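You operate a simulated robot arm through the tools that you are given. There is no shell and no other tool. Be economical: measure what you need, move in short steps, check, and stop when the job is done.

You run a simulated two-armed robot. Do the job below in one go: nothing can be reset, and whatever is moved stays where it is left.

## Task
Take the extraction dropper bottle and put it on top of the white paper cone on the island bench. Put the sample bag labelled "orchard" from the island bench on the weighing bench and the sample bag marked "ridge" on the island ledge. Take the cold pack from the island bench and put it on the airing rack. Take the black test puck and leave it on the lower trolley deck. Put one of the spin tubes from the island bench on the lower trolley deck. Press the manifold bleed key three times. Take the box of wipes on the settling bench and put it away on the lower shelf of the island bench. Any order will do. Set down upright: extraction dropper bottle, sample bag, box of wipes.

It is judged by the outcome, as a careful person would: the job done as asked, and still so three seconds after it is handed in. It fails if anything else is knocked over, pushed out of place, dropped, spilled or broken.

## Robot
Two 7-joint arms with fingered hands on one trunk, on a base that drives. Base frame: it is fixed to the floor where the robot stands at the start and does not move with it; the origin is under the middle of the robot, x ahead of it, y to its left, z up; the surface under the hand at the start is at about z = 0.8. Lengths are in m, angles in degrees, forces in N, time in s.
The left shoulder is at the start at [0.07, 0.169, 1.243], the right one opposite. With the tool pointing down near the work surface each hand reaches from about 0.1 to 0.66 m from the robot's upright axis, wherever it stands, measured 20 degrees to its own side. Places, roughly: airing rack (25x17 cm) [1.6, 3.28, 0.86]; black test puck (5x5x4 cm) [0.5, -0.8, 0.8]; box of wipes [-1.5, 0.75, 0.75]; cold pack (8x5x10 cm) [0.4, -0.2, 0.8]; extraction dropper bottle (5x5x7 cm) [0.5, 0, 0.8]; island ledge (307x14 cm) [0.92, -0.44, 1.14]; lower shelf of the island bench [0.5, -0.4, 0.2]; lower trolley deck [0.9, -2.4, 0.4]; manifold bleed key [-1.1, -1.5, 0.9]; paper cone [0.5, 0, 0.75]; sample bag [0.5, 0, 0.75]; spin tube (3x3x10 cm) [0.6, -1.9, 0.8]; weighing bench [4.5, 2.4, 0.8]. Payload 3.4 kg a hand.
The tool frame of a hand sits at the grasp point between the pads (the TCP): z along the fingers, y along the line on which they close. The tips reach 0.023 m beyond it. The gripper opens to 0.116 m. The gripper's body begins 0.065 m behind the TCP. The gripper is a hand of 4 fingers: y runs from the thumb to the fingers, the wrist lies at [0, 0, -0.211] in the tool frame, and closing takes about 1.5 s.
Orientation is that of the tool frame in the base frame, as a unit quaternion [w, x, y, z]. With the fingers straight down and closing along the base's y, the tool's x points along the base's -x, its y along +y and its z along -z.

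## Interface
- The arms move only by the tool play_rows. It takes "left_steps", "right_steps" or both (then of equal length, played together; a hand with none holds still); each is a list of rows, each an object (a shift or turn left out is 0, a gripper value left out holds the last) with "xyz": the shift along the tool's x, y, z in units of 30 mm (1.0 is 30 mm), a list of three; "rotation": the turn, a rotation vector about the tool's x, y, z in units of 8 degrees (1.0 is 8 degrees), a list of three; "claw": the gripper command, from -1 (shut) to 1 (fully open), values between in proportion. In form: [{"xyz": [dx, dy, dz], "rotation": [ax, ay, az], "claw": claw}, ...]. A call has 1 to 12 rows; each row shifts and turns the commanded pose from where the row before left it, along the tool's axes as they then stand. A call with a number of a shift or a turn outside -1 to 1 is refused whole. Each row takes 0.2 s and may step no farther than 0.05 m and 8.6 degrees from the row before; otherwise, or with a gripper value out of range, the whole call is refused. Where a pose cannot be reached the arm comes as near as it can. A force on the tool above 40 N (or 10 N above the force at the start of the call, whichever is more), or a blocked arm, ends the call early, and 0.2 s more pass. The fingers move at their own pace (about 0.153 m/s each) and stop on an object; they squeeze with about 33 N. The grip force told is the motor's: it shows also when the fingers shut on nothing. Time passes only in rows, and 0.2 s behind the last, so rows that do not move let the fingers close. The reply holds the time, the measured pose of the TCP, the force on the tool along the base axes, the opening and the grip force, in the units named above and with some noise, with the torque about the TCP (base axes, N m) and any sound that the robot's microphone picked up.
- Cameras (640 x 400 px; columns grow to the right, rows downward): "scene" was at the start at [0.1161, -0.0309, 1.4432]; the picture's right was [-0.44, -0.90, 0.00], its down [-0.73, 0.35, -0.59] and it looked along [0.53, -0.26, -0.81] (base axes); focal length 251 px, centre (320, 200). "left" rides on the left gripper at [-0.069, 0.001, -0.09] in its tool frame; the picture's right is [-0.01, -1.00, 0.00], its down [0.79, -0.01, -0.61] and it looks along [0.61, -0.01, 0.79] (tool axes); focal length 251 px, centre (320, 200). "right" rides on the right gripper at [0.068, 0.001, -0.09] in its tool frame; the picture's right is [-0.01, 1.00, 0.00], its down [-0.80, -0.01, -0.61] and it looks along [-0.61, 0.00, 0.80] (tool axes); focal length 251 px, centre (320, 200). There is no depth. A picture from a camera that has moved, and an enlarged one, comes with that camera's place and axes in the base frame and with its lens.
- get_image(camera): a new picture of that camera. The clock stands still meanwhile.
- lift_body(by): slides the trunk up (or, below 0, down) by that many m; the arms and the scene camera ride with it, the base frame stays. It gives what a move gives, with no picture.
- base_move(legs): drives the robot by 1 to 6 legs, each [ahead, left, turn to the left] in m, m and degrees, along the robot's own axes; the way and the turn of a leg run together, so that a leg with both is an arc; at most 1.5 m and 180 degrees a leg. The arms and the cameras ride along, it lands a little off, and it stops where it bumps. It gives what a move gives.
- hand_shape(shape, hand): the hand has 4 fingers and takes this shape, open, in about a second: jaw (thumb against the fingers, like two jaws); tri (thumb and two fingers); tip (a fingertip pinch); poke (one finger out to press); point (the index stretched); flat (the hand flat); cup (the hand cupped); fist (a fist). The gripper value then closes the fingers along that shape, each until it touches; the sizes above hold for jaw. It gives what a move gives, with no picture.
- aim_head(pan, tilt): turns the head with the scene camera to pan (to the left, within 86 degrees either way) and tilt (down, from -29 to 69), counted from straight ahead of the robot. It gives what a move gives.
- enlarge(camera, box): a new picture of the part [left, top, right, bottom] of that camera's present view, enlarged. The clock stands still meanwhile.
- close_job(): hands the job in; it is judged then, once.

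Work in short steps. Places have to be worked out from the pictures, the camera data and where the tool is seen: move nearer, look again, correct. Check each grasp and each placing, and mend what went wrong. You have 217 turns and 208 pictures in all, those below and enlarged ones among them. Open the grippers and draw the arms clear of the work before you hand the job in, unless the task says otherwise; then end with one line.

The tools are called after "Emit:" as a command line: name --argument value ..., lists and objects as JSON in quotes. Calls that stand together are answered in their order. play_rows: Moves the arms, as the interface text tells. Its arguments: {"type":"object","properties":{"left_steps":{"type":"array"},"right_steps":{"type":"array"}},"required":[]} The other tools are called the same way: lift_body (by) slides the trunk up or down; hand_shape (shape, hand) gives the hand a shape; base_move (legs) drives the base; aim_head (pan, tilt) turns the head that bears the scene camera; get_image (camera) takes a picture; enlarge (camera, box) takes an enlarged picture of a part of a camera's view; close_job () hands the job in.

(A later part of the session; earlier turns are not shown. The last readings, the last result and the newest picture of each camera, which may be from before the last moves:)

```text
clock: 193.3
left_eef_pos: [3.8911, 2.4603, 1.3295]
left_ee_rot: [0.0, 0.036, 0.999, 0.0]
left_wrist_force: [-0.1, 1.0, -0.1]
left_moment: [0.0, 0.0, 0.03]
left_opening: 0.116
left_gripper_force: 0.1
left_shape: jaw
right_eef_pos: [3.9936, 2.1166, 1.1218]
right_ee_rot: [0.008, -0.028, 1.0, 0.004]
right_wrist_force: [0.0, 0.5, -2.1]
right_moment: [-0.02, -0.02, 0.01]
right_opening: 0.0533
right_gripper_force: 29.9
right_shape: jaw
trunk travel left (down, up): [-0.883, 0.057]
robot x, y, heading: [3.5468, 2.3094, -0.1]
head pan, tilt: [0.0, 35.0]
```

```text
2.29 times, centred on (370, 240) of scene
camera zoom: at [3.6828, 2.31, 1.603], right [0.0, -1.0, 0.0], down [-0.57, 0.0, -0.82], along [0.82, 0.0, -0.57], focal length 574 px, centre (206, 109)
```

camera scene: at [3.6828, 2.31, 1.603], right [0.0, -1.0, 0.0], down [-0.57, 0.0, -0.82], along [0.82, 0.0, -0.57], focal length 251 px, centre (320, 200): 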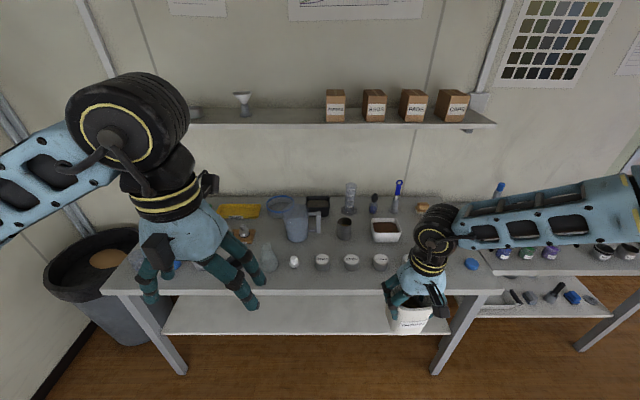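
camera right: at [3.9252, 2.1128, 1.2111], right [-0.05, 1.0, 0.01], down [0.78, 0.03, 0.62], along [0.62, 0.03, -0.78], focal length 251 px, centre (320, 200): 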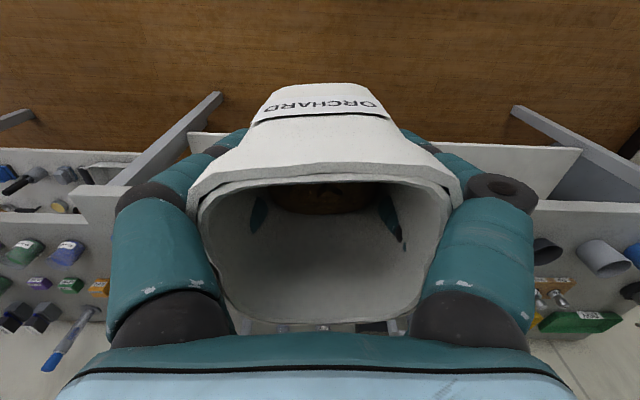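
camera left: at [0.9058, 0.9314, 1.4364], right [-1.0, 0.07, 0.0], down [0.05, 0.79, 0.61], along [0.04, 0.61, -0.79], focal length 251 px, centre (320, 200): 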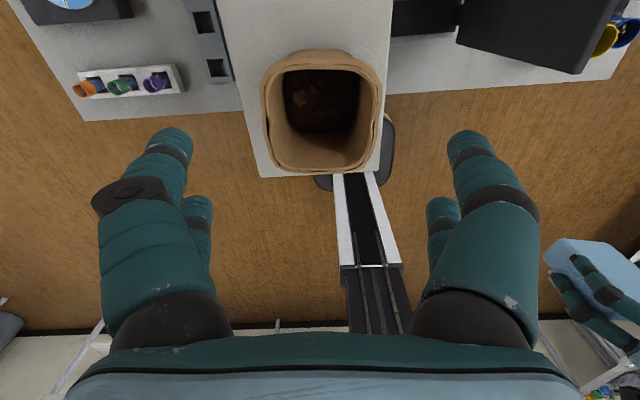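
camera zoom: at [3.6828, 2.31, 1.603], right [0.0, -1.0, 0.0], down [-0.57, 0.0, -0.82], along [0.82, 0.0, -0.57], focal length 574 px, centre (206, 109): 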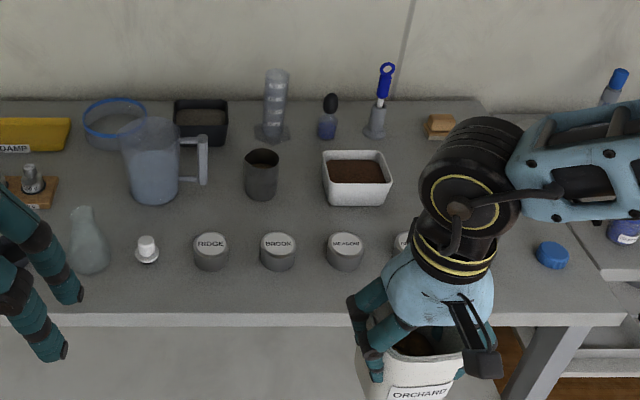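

The spot right of the tins, near the blue cap, looks free but is hidden. Strafe left 0.25 m to see it.

Emit:
base_move --legs '[[0, 0.25, 0]]'

Emit:
aim_head --pan -30 --tilt 35

Emit:
get_image --camera "scene"

```text
clock: 195.1
left_eef_pos: [3.8918, 2.7074, 1.3303]
left_ee_rot: [0.0, 0.035, 0.999, 0.001]
left_wrist_force: [0.0, -0.5, 0.2]
left_moment: [0.02, 0.0, 0.02]
left_opening: 0.1162
left_gripper_force: 0.1
left_shape: jaw
right_eef_pos: [3.9941, 2.3646, 1.1207]
right_ee_rot: [0.009, -0.028, 1.0, 0.004]
right_wrist_force: [1.0, -0.5, -2.4]
right_moment: [0.0, 0.03, -0.01]
right_opening: 0.0529
right_gripper_force: 29.8
right_shape: jaw
trunk travel left (down, up): [-0.883, 0.057]
robot x, y, heading: [3.5445, 2.5582, -0.1]
head pan, tilt: [0.0, 35.0]
```

```text
clock: 196.1
left_eef_pos: [3.8918, 2.7125, 1.3295]
left_ee_rot: [-0.001, 0.036, 0.999, -0.001]
left_wrist_force: [-0.1, 0.0, -0.2]
left_moment: [0.0, 0.01, 0.05]
left_opening: 0.1162
left_gripper_force: 0.1
left_shape: jaw
right_eef_pos: [3.9945, 2.3679, 1.1217]
right_ee_rot: [0.009, -0.028, 1.0, 0.004]
right_wrist_force: [0.1, -0.1, -3.0]
right_moment: [0.0, -0.02, 0.0]
right_opening: 0.0532
right_gripper_force: 30.4
right_shape: jaw
trunk travel left (down, up): [-0.883, 0.057]
robot x, y, heading: [3.5467, 2.5575, 0.0]
head pan, tilt: [-30.0, 35.0]
```

```text
119 pictures are left
camera scene: at [3.671, 2.5185, 1.603], right [-0.5, -0.87, 0.0], down [-0.5, 0.29, -0.82], along [0.71, -0.41, -0.57], focal length 251 px, centre (320, 200)
```

scene: 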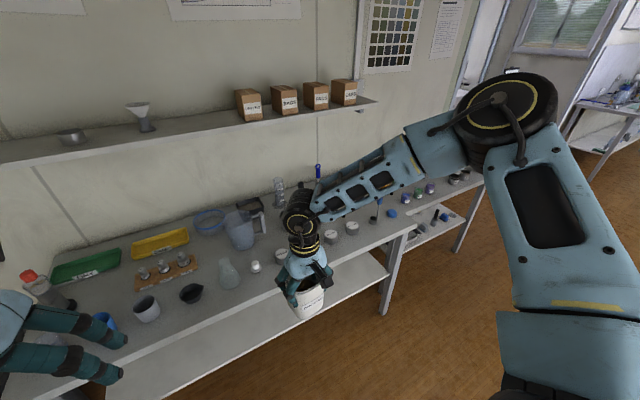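

Emit:
enlarge --camera "scene" --box '[230, 160, 460, 290]'

```text
2.78 times, centred on (345, 225) of scene
camera zoom: at [3.671, 2.5185, 1.603], right [-0.5, -0.87, 0.0], down [-0.5, 0.29, -0.82], along [0.71, -0.41, -0.57], focal length 698 px, centre (250, 130)
```

zoom: 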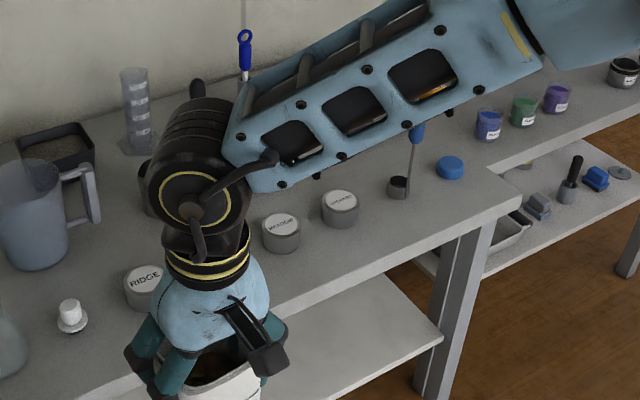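

Strafe right so that the sight line to the right end of the bench is free.

Emit:
base_move --legs '[[0, -0.55, 0]]'

Emit:
aim_head --pan 0 --tilt 38

Emit:
get_image --camera "scene"

```text
clock: 199.2
left_eef_pos: [3.8917, 2.171, 1.3294]
left_ee_rot: [0.001, 0.035, 0.999, 0.0]
left_wrist_force: [0.6, -0.5, 0.5]
left_moment: [-0.03, 0.02, 0.0]
left_opening: 0.1158
left_gripper_force: 0.0
left_shape: jaw
right_eef_pos: [3.9949, 1.8281, 1.122]
right_ee_rot: [0.009, -0.028, 1.0, 0.003]
right_wrist_force: [-0.1, 0.2, -1.5]
right_moment: [0.02, 0.04, -0.03]
right_opening: 0.0533
right_gripper_force: 29.9
right_shape: jaw
trunk travel left (down, up): [-0.883, 0.057]
robot x, y, heading: [3.5462, 2.0191, -0.1]
head pan, tilt: [-30.0, 35.0]
```

```text
clock: 200.2
left_eef_pos: [3.8917, 2.1704, 1.3294]
left_ee_rot: [0.0, 0.035, 0.999, 0.0]
left_wrist_force: [0.2, 0.0, -0.4]
left_moment: [-0.02, -0.02, -0.02]
left_opening: 0.1158
left_gripper_force: 0.1
left_shape: jaw
right_eef_pos: [3.9941, 1.8247, 1.1218]
right_ee_rot: [0.009, -0.027, 1.0, 0.004]
right_wrist_force: [-0.3, -0.7, -2.2]
right_moment: [0.01, -0.02, -0.02]
right_opening: 0.0531
right_gripper_force: 29.7
right_shape: jaw
trunk travel left (down, up): [-0.883, 0.057]
robot x, y, heading: [3.5436, 2.0188, -0.0]
head pan, tilt: [0.0, 38.0]
```

```text
117 pictures are left
camera scene: at [3.681, 2.0189, 1.5984], right [0.0, -1.0, 0.0], down [-0.62, 0.0, -0.79], along [0.79, 0.0, -0.62], focal length 251 px, centre (320, 200)
```

scene: 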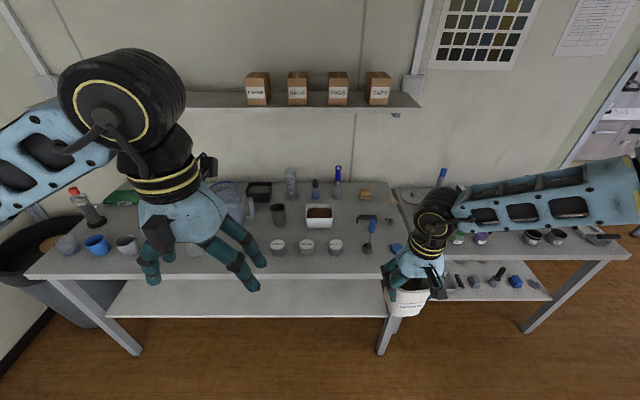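

Emit:
enlarge --camera "scene" --box '[230, 160, 430, 290]'

```text
3.08 times, centred on (330, 225) of scene
camera zoom: at [3.681, 2.0189, 1.5984], right [0.0, -1.0, 0.0], down [-0.62, 0.0, -0.79], along [0.79, 0.0, -0.62], focal length 772 px, centre (289, 123)
```

zoom: 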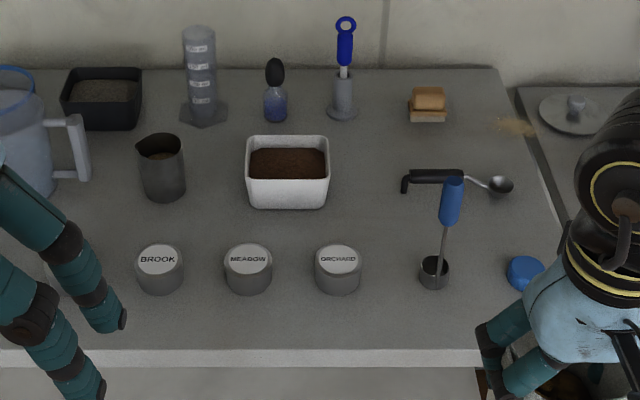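

Free spot: front strip at ≈(4.31,1.89), between the ORCHARD tin and the spatula cup. Bring the base there.

Emit:
base_move --legs '[[0.315, 0.066, 0]]'

Emit:
aim_head --pan -12 --tilt 55

Emit:
get_image --camera "scene"

Emit:
get_image --camera "right"

```text
clock: 202.3
left_eef_pos: [4.2057, 2.234, 1.33]
left_ee_rot: [0.002, 0.036, 0.999, 0.0]
left_wrist_force: [-0.4, -0.8, -0.4]
left_moment: [0.02, -0.03, 0.01]
left_opening: 0.1156
left_gripper_force: 0.0
left_shape: jaw
right_eef_pos: [4.306, 1.8899, 1.122]
right_ee_rot: [0.011, -0.027, 1.0, 0.004]
right_wrist_force: [0.1, -0.1, -2.3]
right_moment: [0.01, -0.01, -0.04]
right_opening: 0.0531
right_gripper_force: 30.1
right_shape: jaw
trunk travel left (down, up): [-0.883, 0.057]
robot x, y, heading: [3.8607, 2.089, -0.1]
head pan, tilt: [0.0, 38.0]
```

```text
clock: 203.1
left_eef_pos: [4.2084, 2.2347, 1.329]
left_ee_rot: [0.0, 0.037, 0.999, 0.0]
left_wrist_force: [-1.0, 0.1, 0.3]
left_moment: [0.0, -0.02, 0.02]
left_opening: 0.116
left_gripper_force: 0.0
left_shape: jaw
right_eef_pos: [4.3098, 1.8907, 1.1215]
right_ee_rot: [0.009, -0.027, 1.0, 0.005]
right_wrist_force: [0.3, 0.1, -2.4]
right_moment: [0.01, 0.03, 0.0]
right_opening: 0.0534
right_gripper_force: 30.6
right_shape: jaw
trunk travel left (down, up): [-0.883, 0.057]
robot x, y, heading: [3.8574, 2.0849, -0.1]
head pan, tilt: [-12.0, 55.0]
```

```text
115 pictures are left
camera scene: at [3.9819, 2.0705, 1.5747], right [-0.21, -0.98, 0.0], down [-0.8, 0.17, -0.57], along [0.56, -0.12, -0.82], focal length 251 px, centre (320, 200)
```

scene: 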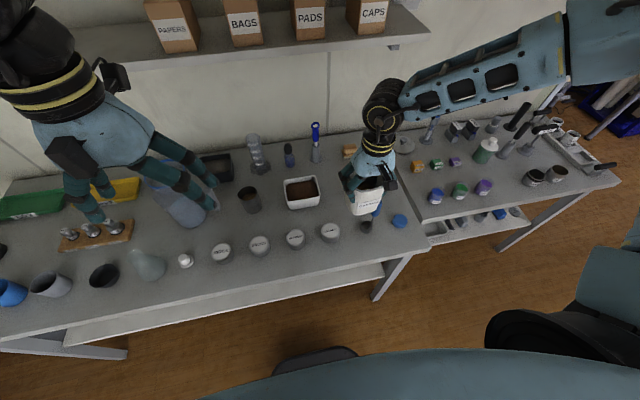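

```text
114 pictures are left
camera right: at [4.2413, 1.8876, 1.2109], right [-0.04, 1.0, 0.01], down [0.78, 0.03, 0.62], along [0.62, 0.03, -0.78], focal length 251 px, centre (320, 200)
```

right: 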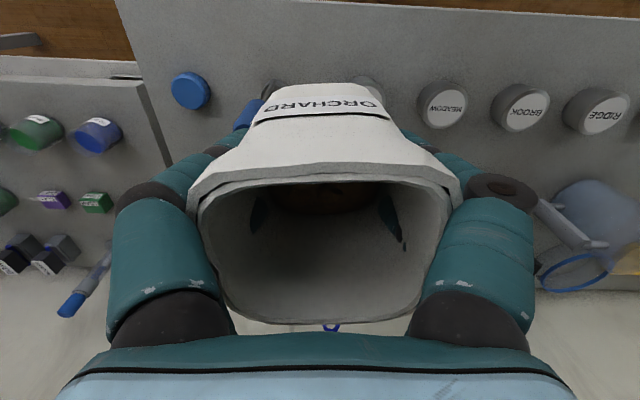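

A roomier spot is the gap behind the tins at ≈(4.44,2.13). Shift the base so the bag hangs above it.

Emit:
base_move --legs '[[0.0, 0.24, 0], [0.13, 0, 0]]'

Emit:
get_image --camera "right"

Emit:
get_image --camera "scene"

```text
clock: 205.8
left_eef_pos: [4.334, 2.4758, 1.329]
left_ee_rot: [0.002, 0.035, 0.999, -0.001]
left_wrist_force: [0.9, -0.5, 0.6]
left_moment: [-0.02, 0.0, 0.01]
left_opening: 0.1159
left_gripper_force: 0.0
left_shape: jaw
right_eef_pos: [4.4385, 2.1316, 1.1225]
right_ee_rot: [0.01, -0.03, 0.999, 0.003]
right_wrist_force: [0.3, 0.9, -2.6]
right_moment: [0.03, 0.0, 0.02]
right_opening: 0.0531
right_gripper_force: 29.8
right_shape: jaw
trunk travel left (down, up): [-0.883, 0.057]
robot x, y, heading: [3.9946, 2.3236, 0.1]
head pan, tilt: [-12.0, 55.0]
```

```text
113 pictures are left
camera right: at [4.3691, 2.1283, 1.2123], right [-0.05, 1.0, 0.01], down [0.78, 0.03, 0.62], along [0.62, 0.03, -0.78], focal length 251 px, centre (320, 200)
```

right: 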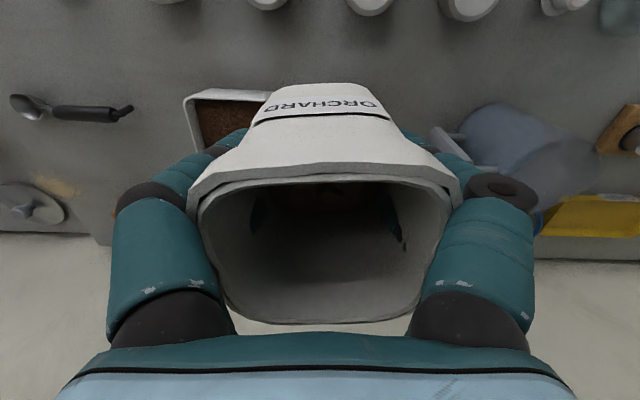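

```text
112 pictures are left
camera scene: at [4.108, 2.3106, 1.5751], right [-0.21, -0.98, 0.0], down [-0.8, 0.17, -0.58], along [0.56, -0.12, -0.82], focal length 251 px, centre (320, 200)
```

scene: 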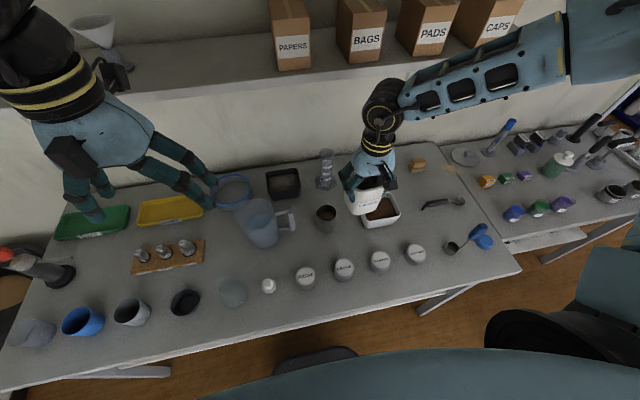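

Positions confirm: bag at (4.44,2.13) is in the gap. Lower the trunk 0.2 m and check.

Emit:
lift_body --by -0.2

Emit:
enlarge --camera "scene" --box '[240, 120, 480, 290]'

```text
clock: 207.9
left_eef_pos: [4.3375, 2.4733, 1.1303]
left_ee_rot: [0.001, 0.035, 0.999, 0.0]
left_wrist_force: [-0.5, 0.6, 0.4]
left_moment: [0.01, 0.04, 0.0]
left_opening: 0.1163
left_gripper_force: 0.0
left_shape: jaw
right_eef_pos: [4.4415, 2.1305, 0.9216]
right_ee_rot: [0.01, -0.028, 1.0, 0.004]
right_wrist_force: [-0.4, 0.9, -1.6]
right_moment: [0.0, -0.01, -0.01]
right_opening: 0.0532
right_gripper_force: 30.1
right_shape: jaw
trunk travel left (down, up): [-0.683, 0.257]
robot x, y, heading: [3.991, 2.3253, 0.2]
head pan, tilt: [-12.0, 55.0]
```

```text
2.35 times, centred on (360, 205) of scene
camera zoom: at [4.1116, 2.3092, 1.3748], right [-0.21, -0.98, 0.0], down [-0.8, 0.17, -0.57], along [0.56, -0.12, -0.82], focal length 590 px, centre (226, 188)
```

zoom: 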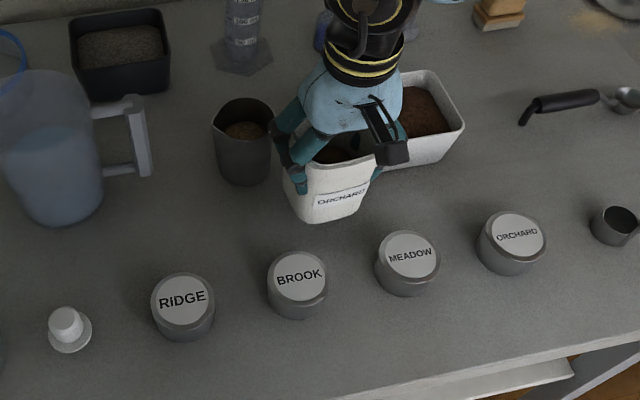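

Clear on all sides. Lower further to contact.

Emit:
lift_body --by -0.028

Emit:
play_rows --right_steps '[{"xyz": [0, 0, 0.1]}, {"xyz": [0, 0, 0.1]}, {"xyz": [0, 0, 0.1]}]'

```text
clock: 208.7
left_eef_pos: [4.3381, 2.4751, 1.1017]
left_ee_rot: [0.001, 0.035, 0.999, 0.0]
left_wrist_force: [-0.3, 0.2, 0.6]
left_moment: [-0.01, -0.01, 0.0]
left_opening: 0.116
left_gripper_force: 0.0
left_shape: jaw
right_eef_pos: [4.4403, 2.1308, 0.893]
right_ee_rot: [0.009, -0.028, 1.0, 0.004]
right_wrist_force: [0.8, -0.3, -2.2]
right_moment: [0.0, -0.02, 0.0]
right_opening: 0.0532
right_gripper_force: 29.9
right_shape: jaw
trunk travel left (down, up): [-0.655, 0.285]
robot x, y, heading: [3.9903, 2.3263, -0.0]
head pan, tilt: [-12.0, 55.0]
```

```text
clock: 209.5
left_eef_pos: [4.3341, 2.4748, 1.1024]
left_ee_rot: [0.003, 0.036, 0.999, -0.001]
left_wrist_force: [-0.7, -0.3, -0.7]
left_moment: [0.04, 0.0, -0.01]
left_opening: 0.1161
left_gripper_force: 0.1
left_shape: jaw
right_eef_pos: [4.4419, 2.131, 0.89]
right_ee_rot: [0.016, -0.029, 0.999, 0.004]
right_wrist_force: [-4.7, -4.5, 25.7]
right_moment: [-0.21, 0.17, 0.06]
right_opening: 0.0536
right_gripper_force: 29.9
right_shape: jaw
trunk travel left (down, up): [-0.655, 0.285]
robot x, y, heading: [3.9891, 2.3211, 0.1]
head pan, tilt: [-12.0, 55.0]
stopped in row 3 (right hand): the force on the tool passed its limit at 43 N (the readings are from after the stop); the commanded pose is now the measured one
```

Contact. Relieve and open moderately.

Emit:
play_rows --right_steps '[{"xyz": [0, 0, -0.07]}, {"claw": 0.2}, {"claw": 0.5}, {"claw": 0.75}, {"claw": 0.75}]'

Emit:
get_image --camera "right"

```text
clock: 210.7
left_eef_pos: [4.3368, 2.4745, 1.1014]
left_ee_rot: [0.001, 0.036, 0.999, 0.0]
left_wrist_force: [-0.6, -0.7, 0.0]
left_moment: [-0.04, -0.02, 0.01]
left_opening: 0.1158
left_gripper_force: 0.0
left_shape: jaw
right_eef_pos: [4.4431, 2.1313, 0.888]
right_ee_rot: [0.013, -0.029, 0.999, 0.004]
right_wrist_force: [-0.9, -0.4, 0.0]
right_moment: [-0.05, 0.0, -0.06]
right_opening: 0.1011
right_gripper_force: 0.0
right_shape: jaw
trunk travel left (down, up): [-0.655, 0.285]
robot x, y, heading: [3.9941, 2.3217, -0.1]
head pan, tilt: [-12.0, 55.0]
```

```text
110 pictures are left
camera right: at [4.3737, 2.1277, 0.9785], right [-0.05, 1.0, 0.01], down [0.78, 0.03, 0.63], along [0.63, 0.04, -0.78], focal length 251 px, centre (320, 200)
```

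right: 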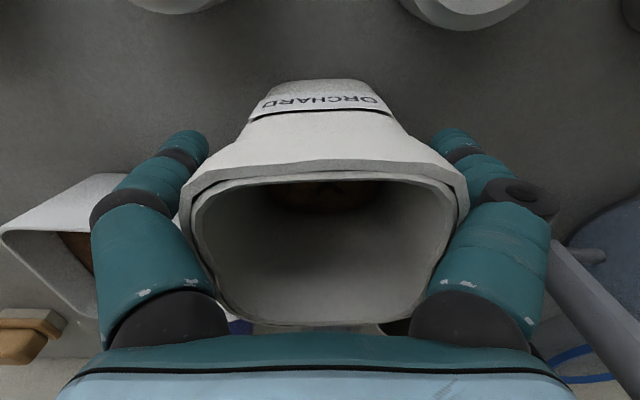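

Released; rise straight with the trunk and look.

Emit:
lift_body --by 0.2

Emit:
get_image --camera "scene"

```text
clock: 212.9
left_eef_pos: [4.3384, 2.4743, 1.3019]
left_ee_rot: [0.001, 0.036, 0.999, 0.0]
left_wrist_force: [0.4, 0.1, -0.5]
left_moment: [0.01, -0.01, 0.01]
left_opening: 0.116
left_gripper_force: 0.0
left_shape: jaw
right_eef_pos: [4.4424, 2.1308, 1.0898]
right_ee_rot: [0.013, -0.028, 1.0, 0.004]
right_wrist_force: [0.4, 0.3, -0.8]
right_moment: [-0.03, -0.01, 0.03]
right_opening: 0.1014
right_gripper_force: 0.0
right_shape: jaw
trunk travel left (down, up): [-0.855, 0.085]
robot x, y, heading: [3.9913, 2.3216, -0.1]
head pan, tilt: [-12.0, 55.0]
```

```text
109 pictures are left
camera scene: at [4.1116, 2.3092, 1.5467], right [-0.21, -0.98, 0.0], down [-0.8, 0.17, -0.57], along [0.56, -0.12, -0.82], focal length 251 px, centre (320, 200)
```

scene: 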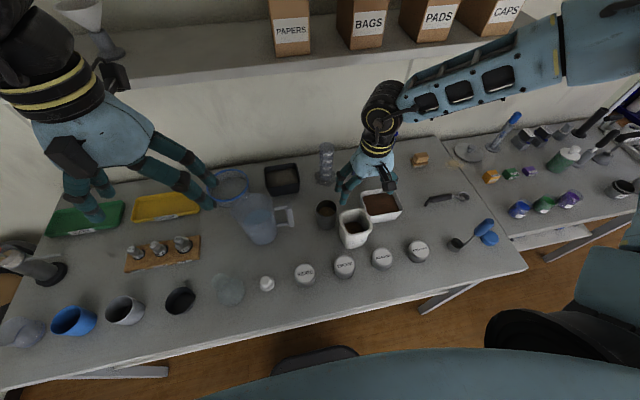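

Orchard bag stands upright on the weighing bench. Drive back around to face the settling bench for the wipes.

Emit:
base_move --legs '[[-1.5, 0, 0], [-1.5, 0, 0], [-1.35, 0, 0], [0, 0, 180], [0, 1.5, 0]]'

Emit:
aim_head --pan 0 --tilt 40

Emit:
get_image --camera "scene"

```text
clock: 248.0
left_eef_pos: [-0.6812, 0.6743, 1.302]
left_ee_rot: [0.0, 0.999, -0.032, -0.001]
left_wrist_force: [-0.6, 0.8, -1.0]
left_moment: [0.0, 0.03, 0.03]
left_opening: 0.1158
left_gripper_force: 0.1
left_shape: jaw
right_eef_pos: [-0.788, 1.016, 1.089]
right_ee_rot: [0.004, 0.999, 0.032, -0.013]
right_wrist_force: [0.6, 0.3, -0.2]
right_moment: [-0.01, -0.01, 0.02]
right_opening: 0.1014
right_gripper_force: 0.0
right_shape: jaw
trunk travel left (down, up): [-0.855, 0.085]
robot x, y, heading: [-0.3356, 0.8276, -179.7]
head pan, tilt: [-12.0, 55.0]
```

```text
clock: 248.7
left_eef_pos: [-0.6819, 0.6742, 1.3]
left_ee_rot: [-0.001, 0.999, -0.033, -0.001]
left_wrist_force: [0.7, -0.2, -0.2]
left_moment: [-0.05, -0.02, -0.01]
left_opening: 0.1158
left_gripper_force: 0.1
left_shape: jaw
right_eef_pos: [-0.7887, 1.0173, 1.0907]
right_ee_rot: [0.004, 0.999, 0.031, -0.013]
right_wrist_force: [0.4, 0.2, -0.5]
right_moment: [-0.01, 0.01, -0.01]
right_opening: 0.1014
right_gripper_force: 0.0
right_shape: jaw
trunk travel left (down, up): [-0.855, 0.085]
robot x, y, heading: [-0.3351, 0.8265, -179.5]
head pan, tilt: [0.0, 40.0]
```

```text
108 pictures are left
camera scene: at [-0.4707, 0.8274, 1.5674], right [-0.01, 1.0, 0.0], down [0.64, 0.0, -0.77], along [-0.77, 0.0, -0.64], focal length 251 px, centre (320, 200)
```

scene: 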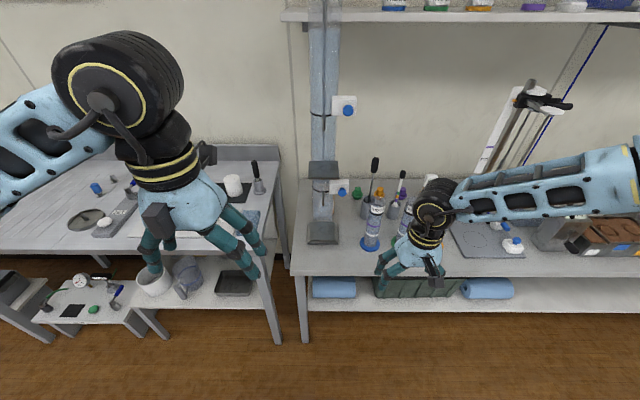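

Enlarge to find the box of wipes.

Emit:
enlarge --camera "scene" --box '[280, 130, 540, 300]'

Emit:
enlarge --camera "scene" --box '[0, 130, 300, 330]'

Emit:
aim_head --pan -30 --tilt 38

Emit:
get_image --camera "scene"

```text
2.35 times, centred on (410, 215) of scene
camera zoom: at [-0.4707, 0.8274, 1.5674], right [-0.01, 1.0, 0.0], down [0.64, 0.0, -0.77], along [-0.77, 0.0, -0.64], focal length 590 px, centre (108, 165)
```

zoom: 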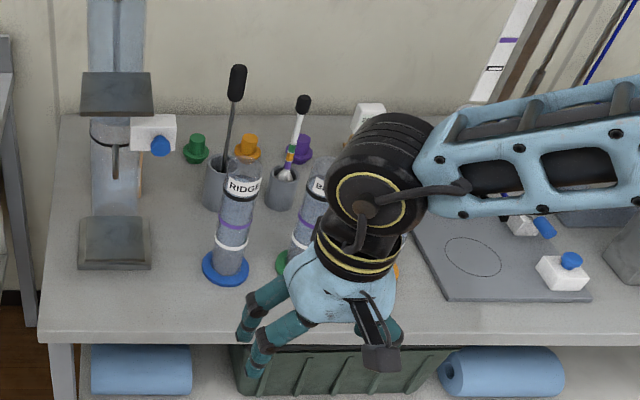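

```text
2.00 times, centred on (150, 230) of scene
camera zoom: at [-0.4707, 0.8274, 1.5674], right [-0.01, 1.0, 0.0], down [0.64, 0.0, -0.77], along [-0.77, 0.0, -0.64], focal length 502 px, centre (660, 140)
```

zoom: 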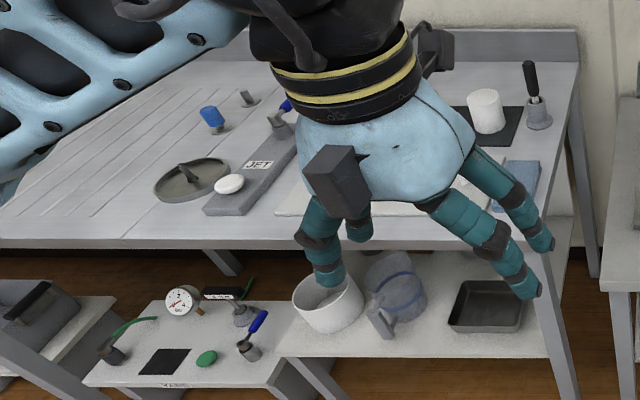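

```text
clock: 249.7
left_eef_pos: [-0.6797, 0.6743, 1.3011]
left_ee_rot: [0.0, 0.999, -0.032, -0.001]
left_wrist_force: [0.4, 0.4, -0.4]
left_moment: [0.02, 0.01, 0.01]
left_opening: 0.1161
left_gripper_force: 0.0
left_shape: jaw
right_eef_pos: [-0.7882, 1.0168, 1.0892]
right_ee_rot: [0.004, 0.999, 0.032, -0.013]
right_wrist_force: [-0.6, 0.2, 0.5]
right_moment: [0.01, 0.03, 0.0]
right_opening: 0.1012
right_gripper_force: 0.1
right_shape: jaw
trunk travel left (down, up): [-0.855, 0.085]
robot x, y, heading: [-0.3349, 0.8299, -179.6]
head pan, tilt: [-30.0, 38.0]
```

```text
105 pictures are left
camera scene: at [-0.4608, 0.8707, 1.5704], right [0.49, 0.87, 0.0], down [0.54, -0.3, -0.79], along [-0.69, 0.39, -0.62], focal length 251 px, centre (320, 200)
```

scene: 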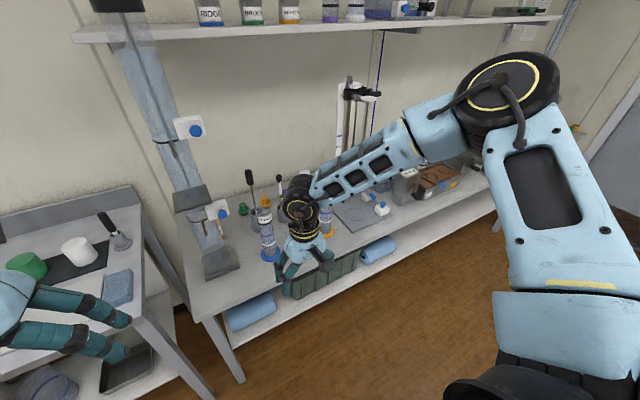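

A white item behind the right hand may be the wipes box. Strafe right 0.5 m to get a clear view.

Emit:
base_move --legs '[[0, -0.75, 0]]'

Emit:
aim_head --pan 10 --tilt 38

Emit:
get_image --camera "scene"

```text
clock: 253.8
left_eef_pos: [-0.6864, 1.4282, 1.3002]
left_ee_rot: [0.0, 0.999, -0.034, -0.002]
left_wrist_force: [0.3, 0.5, -0.1]
left_moment: [0.01, 0.01, -0.03]
left_opening: 0.1159
left_gripper_force: 0.1
left_shape: jaw
right_eef_pos: [-0.7916, 1.773, 1.09]
right_ee_rot: [0.004, 0.999, 0.03, -0.013]
right_wrist_force: [0.1, -0.3, -0.1]
right_moment: [0.01, 0.01, 0.01]
right_opening: 0.1015
right_gripper_force: 0.0
right_shape: jaw
trunk travel left (down, up): [-0.855, 0.085]
robot x, y, heading: [-0.3407, 1.5815, -179.5]
head pan, tilt: [-30.0, 38.0]
```

```text
clock: 254.8
left_eef_pos: [-0.685, 1.4299, 1.3014]
left_ee_rot: [0.0, 0.999, -0.033, -0.001]
left_wrist_force: [-0.6, -0.1, 0.4]
left_moment: [0.02, -0.02, 0.04]
left_opening: 0.1157
left_gripper_force: 0.1
left_shape: jaw
right_eef_pos: [-0.7918, 1.7722, 1.0903]
right_ee_rot: [0.003, 0.999, 0.03, -0.013]
right_wrist_force: [0.4, -0.1, 0.4]
right_moment: [0.01, 0.01, 0.0]
right_opening: 0.1014
right_gripper_force: 0.1
right_shape: jaw
trunk travel left (down, up): [-0.855, 0.085]
robot x, y, heading: [-0.3396, 1.5834, -179.8]
head pan, tilt: [10.0, 38.0]
```

```text
104 pictures are left
camera scene: at [-0.4749, 1.5679, 1.5704], right [-0.18, 0.98, 0.0], down [0.61, 0.11, -0.79], along [-0.78, -0.14, -0.62], focal length 251 px, centre (320, 200)
```

scene: 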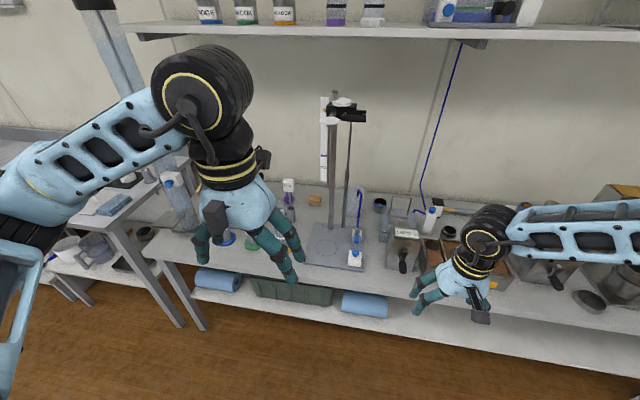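

Emit:
enlarge --camera "scene" --box '[260, 160, 460, 300]'

Emit:
aim_head --pan 42 --tilt 33

Emit:
get_image --camera "scene"

```text
2.86 times, centred on (360, 230) of scene
camera zoom: at [-0.4749, 1.5679, 1.5704], right [-0.18, 0.98, 0.0], down [0.61, 0.11, -0.79], along [-0.78, -0.14, -0.62], focal length 717 px, centre (206, 114)
```

zoom: 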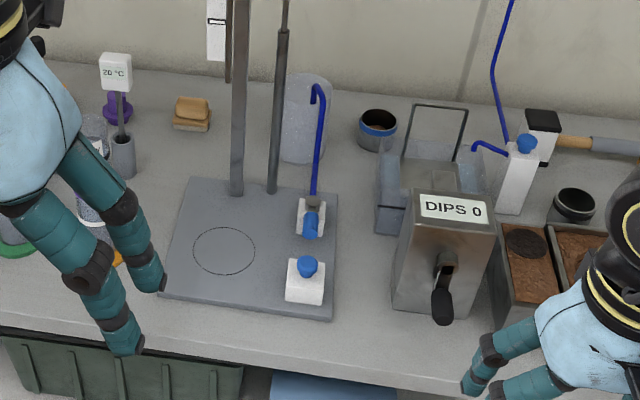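

```text
clock: 255.8
left_eef_pos: [-0.685, 1.4297, 1.3014]
left_ee_rot: [0.0, 0.999, -0.033, -0.001]
left_wrist_force: [0.2, -0.5, 0.3]
left_moment: [0.01, -0.04, 0.01]
left_opening: 0.1158
left_gripper_force: 0.1
left_shape: jaw
right_eef_pos: [-0.7929, 1.7721, 1.0893]
right_ee_rot: [0.004, 0.999, 0.031, -0.013]
right_wrist_force: [-0.7, -0.9, -0.2]
right_moment: [0.01, 0.01, -0.02]
right_opening: 0.1014
right_gripper_force: 0.0
right_shape: jaw
trunk travel left (down, up): [-0.855, 0.085]
robot x, y, heading: [-0.3427, 1.5791, -179.7]
head pan, tilt: [42.0, 33.0]
```

```text
102 pictures are left
camera scene: at [-0.4559, 1.5236, 1.5781], right [-0.67, 0.74, 0.0], down [0.4, 0.37, -0.84], along [-0.62, -0.56, -0.54], focal length 251 px, centre (320, 200)
```

scene: 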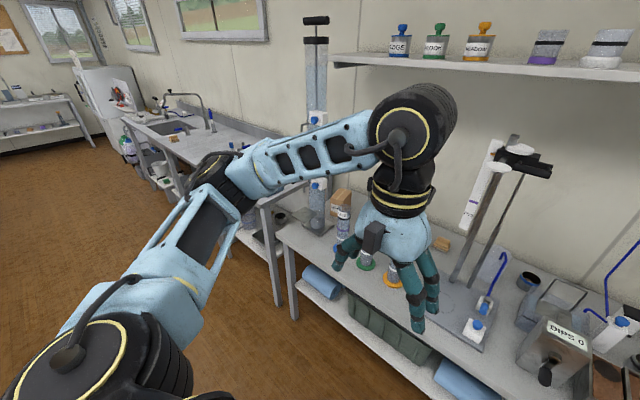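

Emit:
enlarge --camera "scene" --box '[270, 160, 390, 260]'

```text
4.00 times, centred on (330, 210) of scene
camera zoom: at [-0.4559, 1.5236, 1.5781], right [-0.67, 0.74, 0.0], down [0.4, 0.37, -0.84], along [-0.62, -0.56, -0.54], focal length 1004 px, centre (280, 160)
```

zoom: 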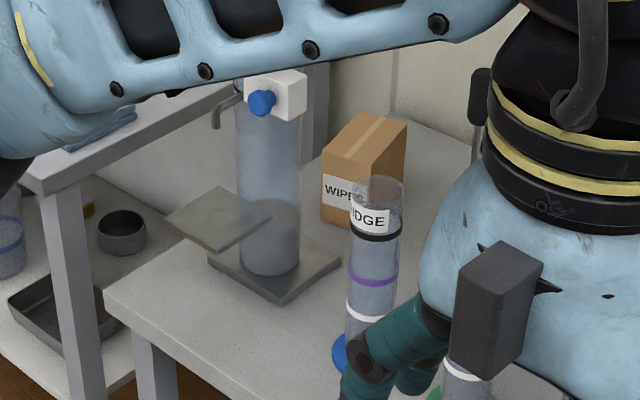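

The WIPES box is found: behind the tall column stand at the left end of the settling bench (≈[-1.38,0.84]). Tuck the right hand higher and closer, then approach for a better look.

Emit:
play_rows --right_steps '[{"xyz": [0, 0, -1]}, {"xyz": [0, 0, -1]}, {"xyz": [0.5, 0, -1]}, {"xyz": [1, 0, -1]}, {"xyz": [1, 0, -1]}, {"xyz": [1, 0, -1]}, {"xyz": [1, 0, -1]}]'

Emit:
base_move --legs '[[0, 0.4, 0], [0.2, 0, 0]]'

Emit:
aim_head --pan 22 --tilt 38

Emit:
get_image --camera "scene"

```text
clock: 257.4
left_eef_pos: [-0.6826, 1.4301, 1.3028]
left_ee_rot: [-0.001, 0.999, -0.033, -0.002]
left_wrist_force: [0.0, -0.8, -0.7]
left_moment: [-0.01, 0.02, 0.01]
left_opening: 0.116
left_gripper_force: 0.1
left_shape: jaw
right_eef_pos: [-0.6493, 1.7824, 1.2969]
right_ee_rot: [0.004, 0.999, 0.031, -0.013]
right_wrist_force: [1.0, 0.3, -0.2]
right_moment: [0.03, 0.04, -0.02]
right_opening: 0.1013
right_gripper_force: 0.1
right_shape: jaw
trunk travel left (down, up): [-0.855, 0.085]
robot x, y, heading: [-0.3351, 1.5816, -179.6]
head pan, tilt: [42.0, 33.0]
```

```text
clock: 261.1
left_eef_pos: [-0.8777, 1.0346, 1.3018]
left_ee_rot: [0.0, 0.999, -0.036, -0.003]
left_wrist_force: [-0.1, 0.8, 0.3]
left_moment: [-0.01, 0.0, -0.02]
left_opening: 0.1158
left_gripper_force: 0.0
left_shape: jaw
right_eef_pos: [-0.8444, 1.3861, 1.2967]
right_ee_rot: [0.004, 0.999, 0.028, -0.014]
right_wrist_force: [0.8, 1.2, 0.4]
right_moment: [0.01, 0.03, -0.02]
right_opening: 0.1014
right_gripper_force: 0.0
right_shape: jaw
trunk travel left (down, up): [-0.855, 0.085]
robot x, y, heading: [-0.5374, 1.1861, 180.2]
head pan, tilt: [42.0, 33.0]
```

```text
clock: 261.9
left_eef_pos: [-0.8835, 1.0325, 1.3016]
left_ee_rot: [-0.001, 0.999, -0.037, 0.0]
left_wrist_force: [0.2, 0.5, 0.0]
left_moment: [0.01, -0.03, 0.02]
left_opening: 0.1157
left_gripper_force: 0.1
left_shape: jaw
right_eef_pos: [-0.8485, 1.3857, 1.2966]
right_ee_rot: [0.004, 1.0, 0.028, -0.013]
right_wrist_force: [0.2, 0.1, 0.2]
right_moment: [0.01, 0.01, 0.01]
right_opening: 0.1011
right_gripper_force: 0.1
right_shape: jaw
trunk travel left (down, up): [-0.855, 0.085]
robot x, y, heading: [-0.5363, 1.185, 180.0]
head pan, tilt: [22.0, 38.0]
```

```text
100 pictures are left
camera scene: at [-0.6677, 1.1522, 1.5703], right [-0.37, 0.93, 0.0], down [0.57, 0.23, -0.79], along [-0.73, -0.3, -0.62], focal length 251 px, centre (320, 200)
```

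scene: 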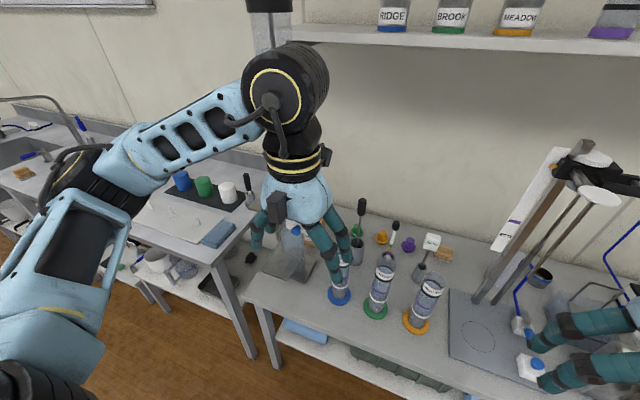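

Move the left hand aside to unblock the view.

Emit:
play_rows --left_steps '[{"xyz": [0.8, 0.5, 0]}, {"xyz": [0.8, 0.5, 0]}, {"xyz": [0.7, 0.7, 0]}, {"xyz": [0.3, 0.9, 0]}, {"xyz": [0, 1, 0]}, {"xyz": [0, 1, 0]}, {"xyz": [0, 1, 0]}]'

Emit:
get_image --camera "scene"

```text
clock: 263.5
left_eef_pos: [-0.8165, 0.8741, 1.3]
left_ee_rot: [-0.004, 0.999, -0.037, -0.002]
left_wrist_force: [0.3, -0.1, -0.8]
left_moment: [0.02, 0.02, -0.02]
left_opening: 0.116
left_gripper_force: 0.1
left_shape: jaw
left hand out of reach, approached as far as the arm can: row 7
right_eef_pos: [-0.8472, 1.3856, 1.2962]
right_ee_rot: [0.003, 1.0, 0.028, -0.014]
right_wrist_force: [0.7, -0.9, 0.8]
right_moment: [-0.05, -0.01, 0.01]
right_opening: 0.1014
right_gripper_force: 0.0
right_shape: jaw
trunk travel left (down, up): [-0.855, 0.085]
robot x, y, heading: [-0.5347, 1.1839, 180.0]
head pan, tilt: [22.0, 38.0]
```

```text
99 pictures are left
camera scene: at [-0.6657, 1.1516, 1.5705], right [-0.37, 0.93, 0.0], down [0.57, 0.23, -0.79], along [-0.73, -0.29, -0.62], focal length 251 px, centre (320, 200)
```

scene: 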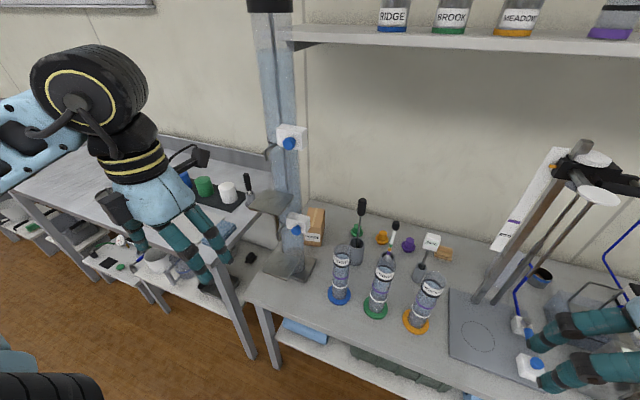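

Emit:
enlarge --camera "scene" --box '[230, 110, 370, 310]'

```text
2.00 times, centred on (300, 210) of scene
camera zoom: at [-0.6657, 1.1516, 1.5705], right [-0.37, 0.93, 0.0], down [0.57, 0.23, -0.79], along [-0.73, -0.29, -0.62], focal length 502 px, centre (360, 180)
```

zoom: 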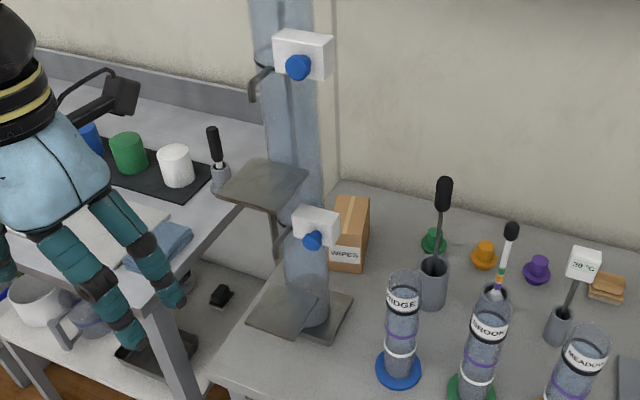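

The box lies behind the tall column at ≈[-1.375,0.848], top z≈0.866, long axis ~17° off x; the left arm from the left side has a free path. Reposition: back off, strafe left and turn to 150°.

Emit:
base_move --legs '[[-0.12, 0, 0], [0, 0.48, 0], [0, 0, -30]]'

Emit:
aim_head --pan -5 --tilt 35

Emit:
get_image --camera "scene"

```text
clock: 268.7
left_eef_pos: [-0.8148, 0.5811, 1.3008]
left_ee_rot: [-0.004, 0.955, -0.295, 0.0]
left_wrist_force: [-0.6, 0.7, -0.3]
left_moment: [-0.02, -0.01, 0.01]
left_opening: 0.1161
left_gripper_force: 0.1
left_shape: jaw
right_eef_pos: [-0.5841, 1.0388, 1.296]
right_ee_rot: [0.0, 0.972, -0.233, -0.014]
right_wrist_force: [-0.3, 0.3, -0.2]
right_moment: [0.01, 0.04, -0.02]
right_opening: 0.1014
right_gripper_force: 0.1
right_shape: jaw
trunk travel left (down, up): [-0.855, 0.085]
robot x, y, heading: [-0.4178, 0.7087, 149.9]
head pan, tilt: [22.0, 38.0]
```

```text
clock: 269.6
left_eef_pos: [-0.8153, 0.582, 1.3008]
left_ee_rot: [-0.004, 0.955, -0.295, 0.0]
left_wrist_force: [0.0, -1.6, -0.2]
left_moment: [-0.03, 0.01, -0.01]
left_opening: 0.116
left_gripper_force: 0.0
left_shape: jaw
right_eef_pos: [-0.5826, 1.0408, 1.2965]
right_ee_rot: [0.0, 0.972, -0.233, -0.013]
right_wrist_force: [-0.3, 0.1, -0.9]
right_moment: [0.01, 0.0, -0.02]
right_opening: 0.1013
right_gripper_force: 0.1
right_shape: jaw
trunk travel left (down, up): [-0.855, 0.085]
robot x, y, heading: [-0.4136, 0.7101, 150.0]
head pan, tilt: [-5.0, 35.0]
```

```text
97 pictures are left
camera scene: at [-0.5319, 0.7858, 1.575], right [0.58, 0.82, 0.0], down [0.47, -0.33, -0.82], along [-0.67, 0.47, -0.57], focal length 251 px, centre (320, 200)
```

scene: 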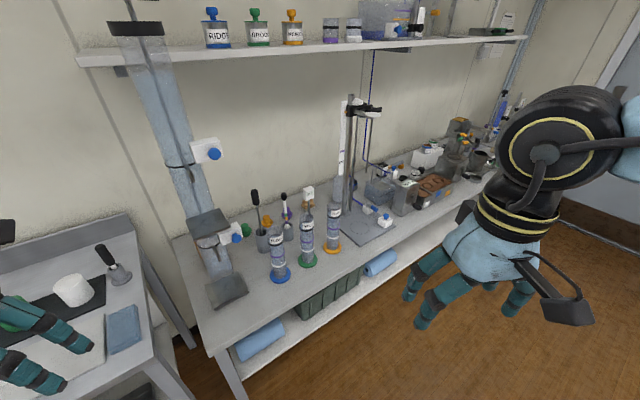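

Lower the trunk 0.15 m and drive in close.

Emit:
lift_body --by -0.15

Emit:
base_move --legs '[[0.27, 0.17, 0]]'

Emit:
aim_head --pan 12 --tilt 45

Emit:
get_image --camera "scene"

Emit:
get_image --camera "left"

```text
clock: 271.3
left_eef_pos: [-0.8151, 0.5815, 1.1505]
left_ee_rot: [-0.004, 0.955, -0.296, 0.002]
left_wrist_force: [0.2, -0.8, 0.2]
left_moment: [0.03, 0.01, 0.01]
left_opening: 0.1159
left_gripper_force: 0.1
left_shape: jaw
right_eef_pos: [-0.5839, 1.0399, 1.1461]
right_ee_rot: [0.001, 0.972, -0.234, -0.014]
right_wrist_force: [0.7, 0.7, 1.0]
right_moment: [-0.01, 0.01, 0.06]
right_opening: 0.1013
right_gripper_force: 0.0
right_shape: jaw
trunk travel left (down, up): [-0.705, 0.235]
robot x, y, heading: [-0.4169, 0.703, 149.6]
head pan, tilt: [-5.0, 35.0]
```

```text
clock: 273.4
left_eef_pos: [-1.1304, 0.5713, 1.1506]
left_ee_rot: [-0.004, 0.955, -0.298, 0.0]
left_wrist_force: [-0.5, 0.1, -0.6]
left_moment: [-0.02, -0.05, -0.03]
left_opening: 0.1159
left_gripper_force: 0.0
left_shape: jaw
right_eef_pos: [-0.897, 1.0293, 1.1458]
right_ee_rot: [0.001, 0.972, -0.235, -0.014]
right_wrist_force: [0.6, 0.1, 1.1]
right_moment: [0.02, -0.01, 0.04]
right_opening: 0.1012
right_gripper_force: 0.1
right_shape: jaw
trunk travel left (down, up): [-0.705, 0.235]
robot x, y, heading: [-0.7312, 0.6953, 149.5]
head pan, tilt: [-5.0, 35.0]
```

```text
clock: 274.2
left_eef_pos: [-1.1306, 0.5714, 1.15]
left_ee_rot: [-0.005, 0.955, -0.298, 0.0]
left_wrist_force: [0.4, 0.5, 0.8]
left_moment: [-0.02, 0.01, -0.02]
left_opening: 0.1157
left_gripper_force: 0.1
left_shape: jaw
right_eef_pos: [-0.8987, 1.0285, 1.1464]
right_ee_rot: [0.0, 0.972, -0.235, -0.014]
right_wrist_force: [0.2, -0.3, 0.7]
right_moment: [0.01, 0.0, 0.03]
right_opening: 0.1015
right_gripper_force: 0.1
right_shape: jaw
trunk travel left (down, up): [-0.705, 0.235]
robot x, y, heading: [-0.7279, 0.6962, 149.5]
head pan, tilt: [12.0, 45.0]
```

```text
96 pictures are left
camera scene: at [-0.8535, 0.7489, 1.4102], right [0.32, 0.95, 0.0], down [0.67, -0.22, -0.71], along [-0.67, 0.22, -0.71], focal length 251 px, centre (320, 200)
```

scene: 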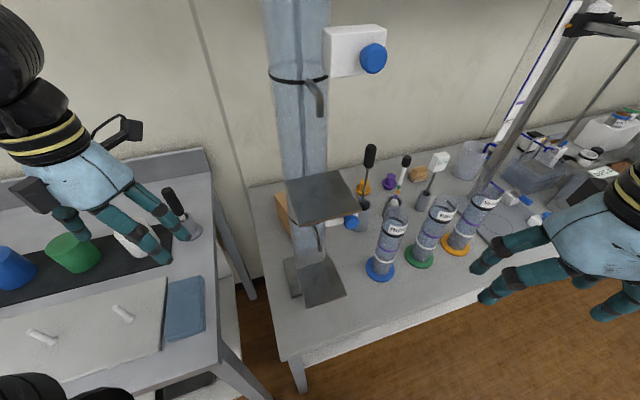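

```text
95 pictures are left
camera left: at [-1.1893, 0.6087, 1.2393], right [0.56, 0.83, 0.01], down [0.66, -0.45, 0.6], along [0.51, -0.33, -0.8], focal length 251 px, centre (320, 200)
```

left: 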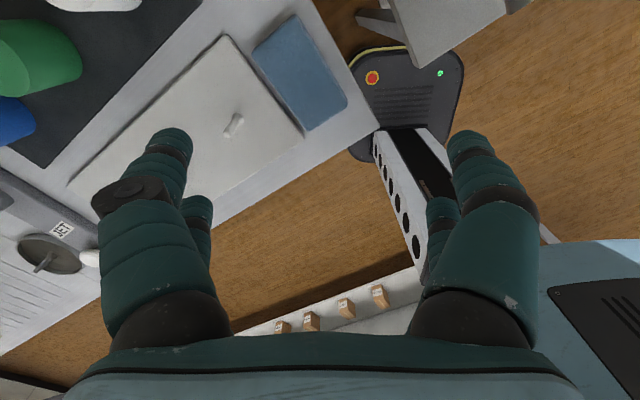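

Box's left edge shows at y≈0.80. Turn the left wrist 52° so the fingers close across the box width, staying clear of the column.

Emit:
play_rows --left_steps '[{"rotation": [0, 0, -0.93]}, {"rotation": [0, 0, -0.93]}, {"rotation": [0, 0, -0.93]}, {"rotation": [0, 0, -0.93]}, {"rotation": [0, 0, -0.93]}, {"rotation": [0, 0, -0.93]}, {"rotation": [0, 0, -0.93]}]'

Emit:
play_rows --left_steps '[{"xyz": [-0.91, -0.505, 0]}, {"xyz": [-0.91, -0.505, 0]}, {"xyz": [-0.91, -0.505, 0]}, {"xyz": [-0.91, -0.505, 0]}, {"xyz": [-0.91, -0.505, 0]}, {"xyz": [-0.91, -0.505, 0]}, {"xyz": [-0.91, -0.505, 0]}, {"xyz": [-0.91, -0.505, 0]}]'

Emit:
get_image --camera "left"

Emit:
get_image --camera "scene"

```text
clock: 275.9
left_eef_pos: [-1.1313, 0.5699, 1.1502]
left_ee_rot: [-0.003, 0.988, 0.153, 0.002]
left_wrist_force: [-1.4, -0.8, 0.0]
left_moment: [0.02, -0.01, 0.0]
left_opening: 0.1162
left_gripper_force: 0.0
left_shape: jaw
right_eef_pos: [-0.8994, 1.029, 1.1469]
right_ee_rot: [0.001, 0.972, -0.236, -0.014]
right_wrist_force: [0.8, -0.3, 0.2]
right_moment: [0.03, 0.01, -0.02]
right_opening: 0.1015
right_gripper_force: 0.1
right_shape: jaw
trunk travel left (down, up): [-0.705, 0.235]
robot x, y, heading: [-0.7331, 0.698, 149.7]
head pan, tilt: [12.0, 45.0]
```

```text
clock: 277.6
left_eef_pos: [-1.3787, 0.6237, 1.1505]
left_ee_rot: [-0.003, 0.988, 0.152, 0.003]
left_wrist_force: [0.0, 0.6, -0.2]
left_moment: [0.02, 0.0, -0.02]
left_opening: 0.1159
left_gripper_force: 0.1
left_shape: jaw
right_eef_pos: [-0.9001, 1.0308, 1.1452]
right_ee_rot: [0.0, 0.972, -0.234, -0.013]
right_wrist_force: [0.0, 0.0, -0.7]
right_moment: [0.0, -0.01, -0.02]
right_opening: 0.1013
right_gripper_force: 0.1
right_shape: jaw
trunk travel left (down, up): [-0.705, 0.235]
robot x, y, heading: [-0.7343, 0.6986, 149.5]
head pan, tilt: [12.0, 45.0]
```

```text
94 pictures are left
camera left: at [-1.4439, 0.6006, 1.2382], right [-0.31, 0.95, 0.01], down [0.75, 0.24, 0.61], along [0.58, 0.19, -0.79], focal length 251 px, centre (320, 200)
```

left: 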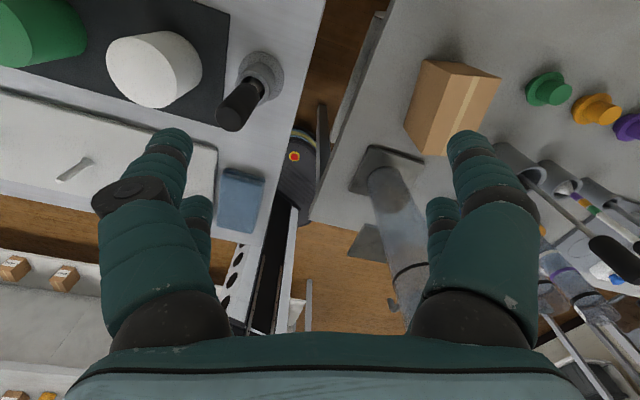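

```text
93 pictures are left
camera scene: at [-0.8541, 0.7499, 1.41], right [0.32, 0.95, 0.0], down [0.67, -0.22, -0.71], along [-0.67, 0.22, -0.71], focal length 251 px, centre (320, 200)
```

scene: 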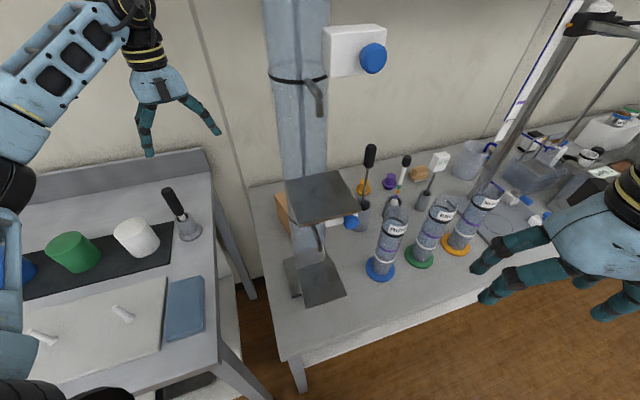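

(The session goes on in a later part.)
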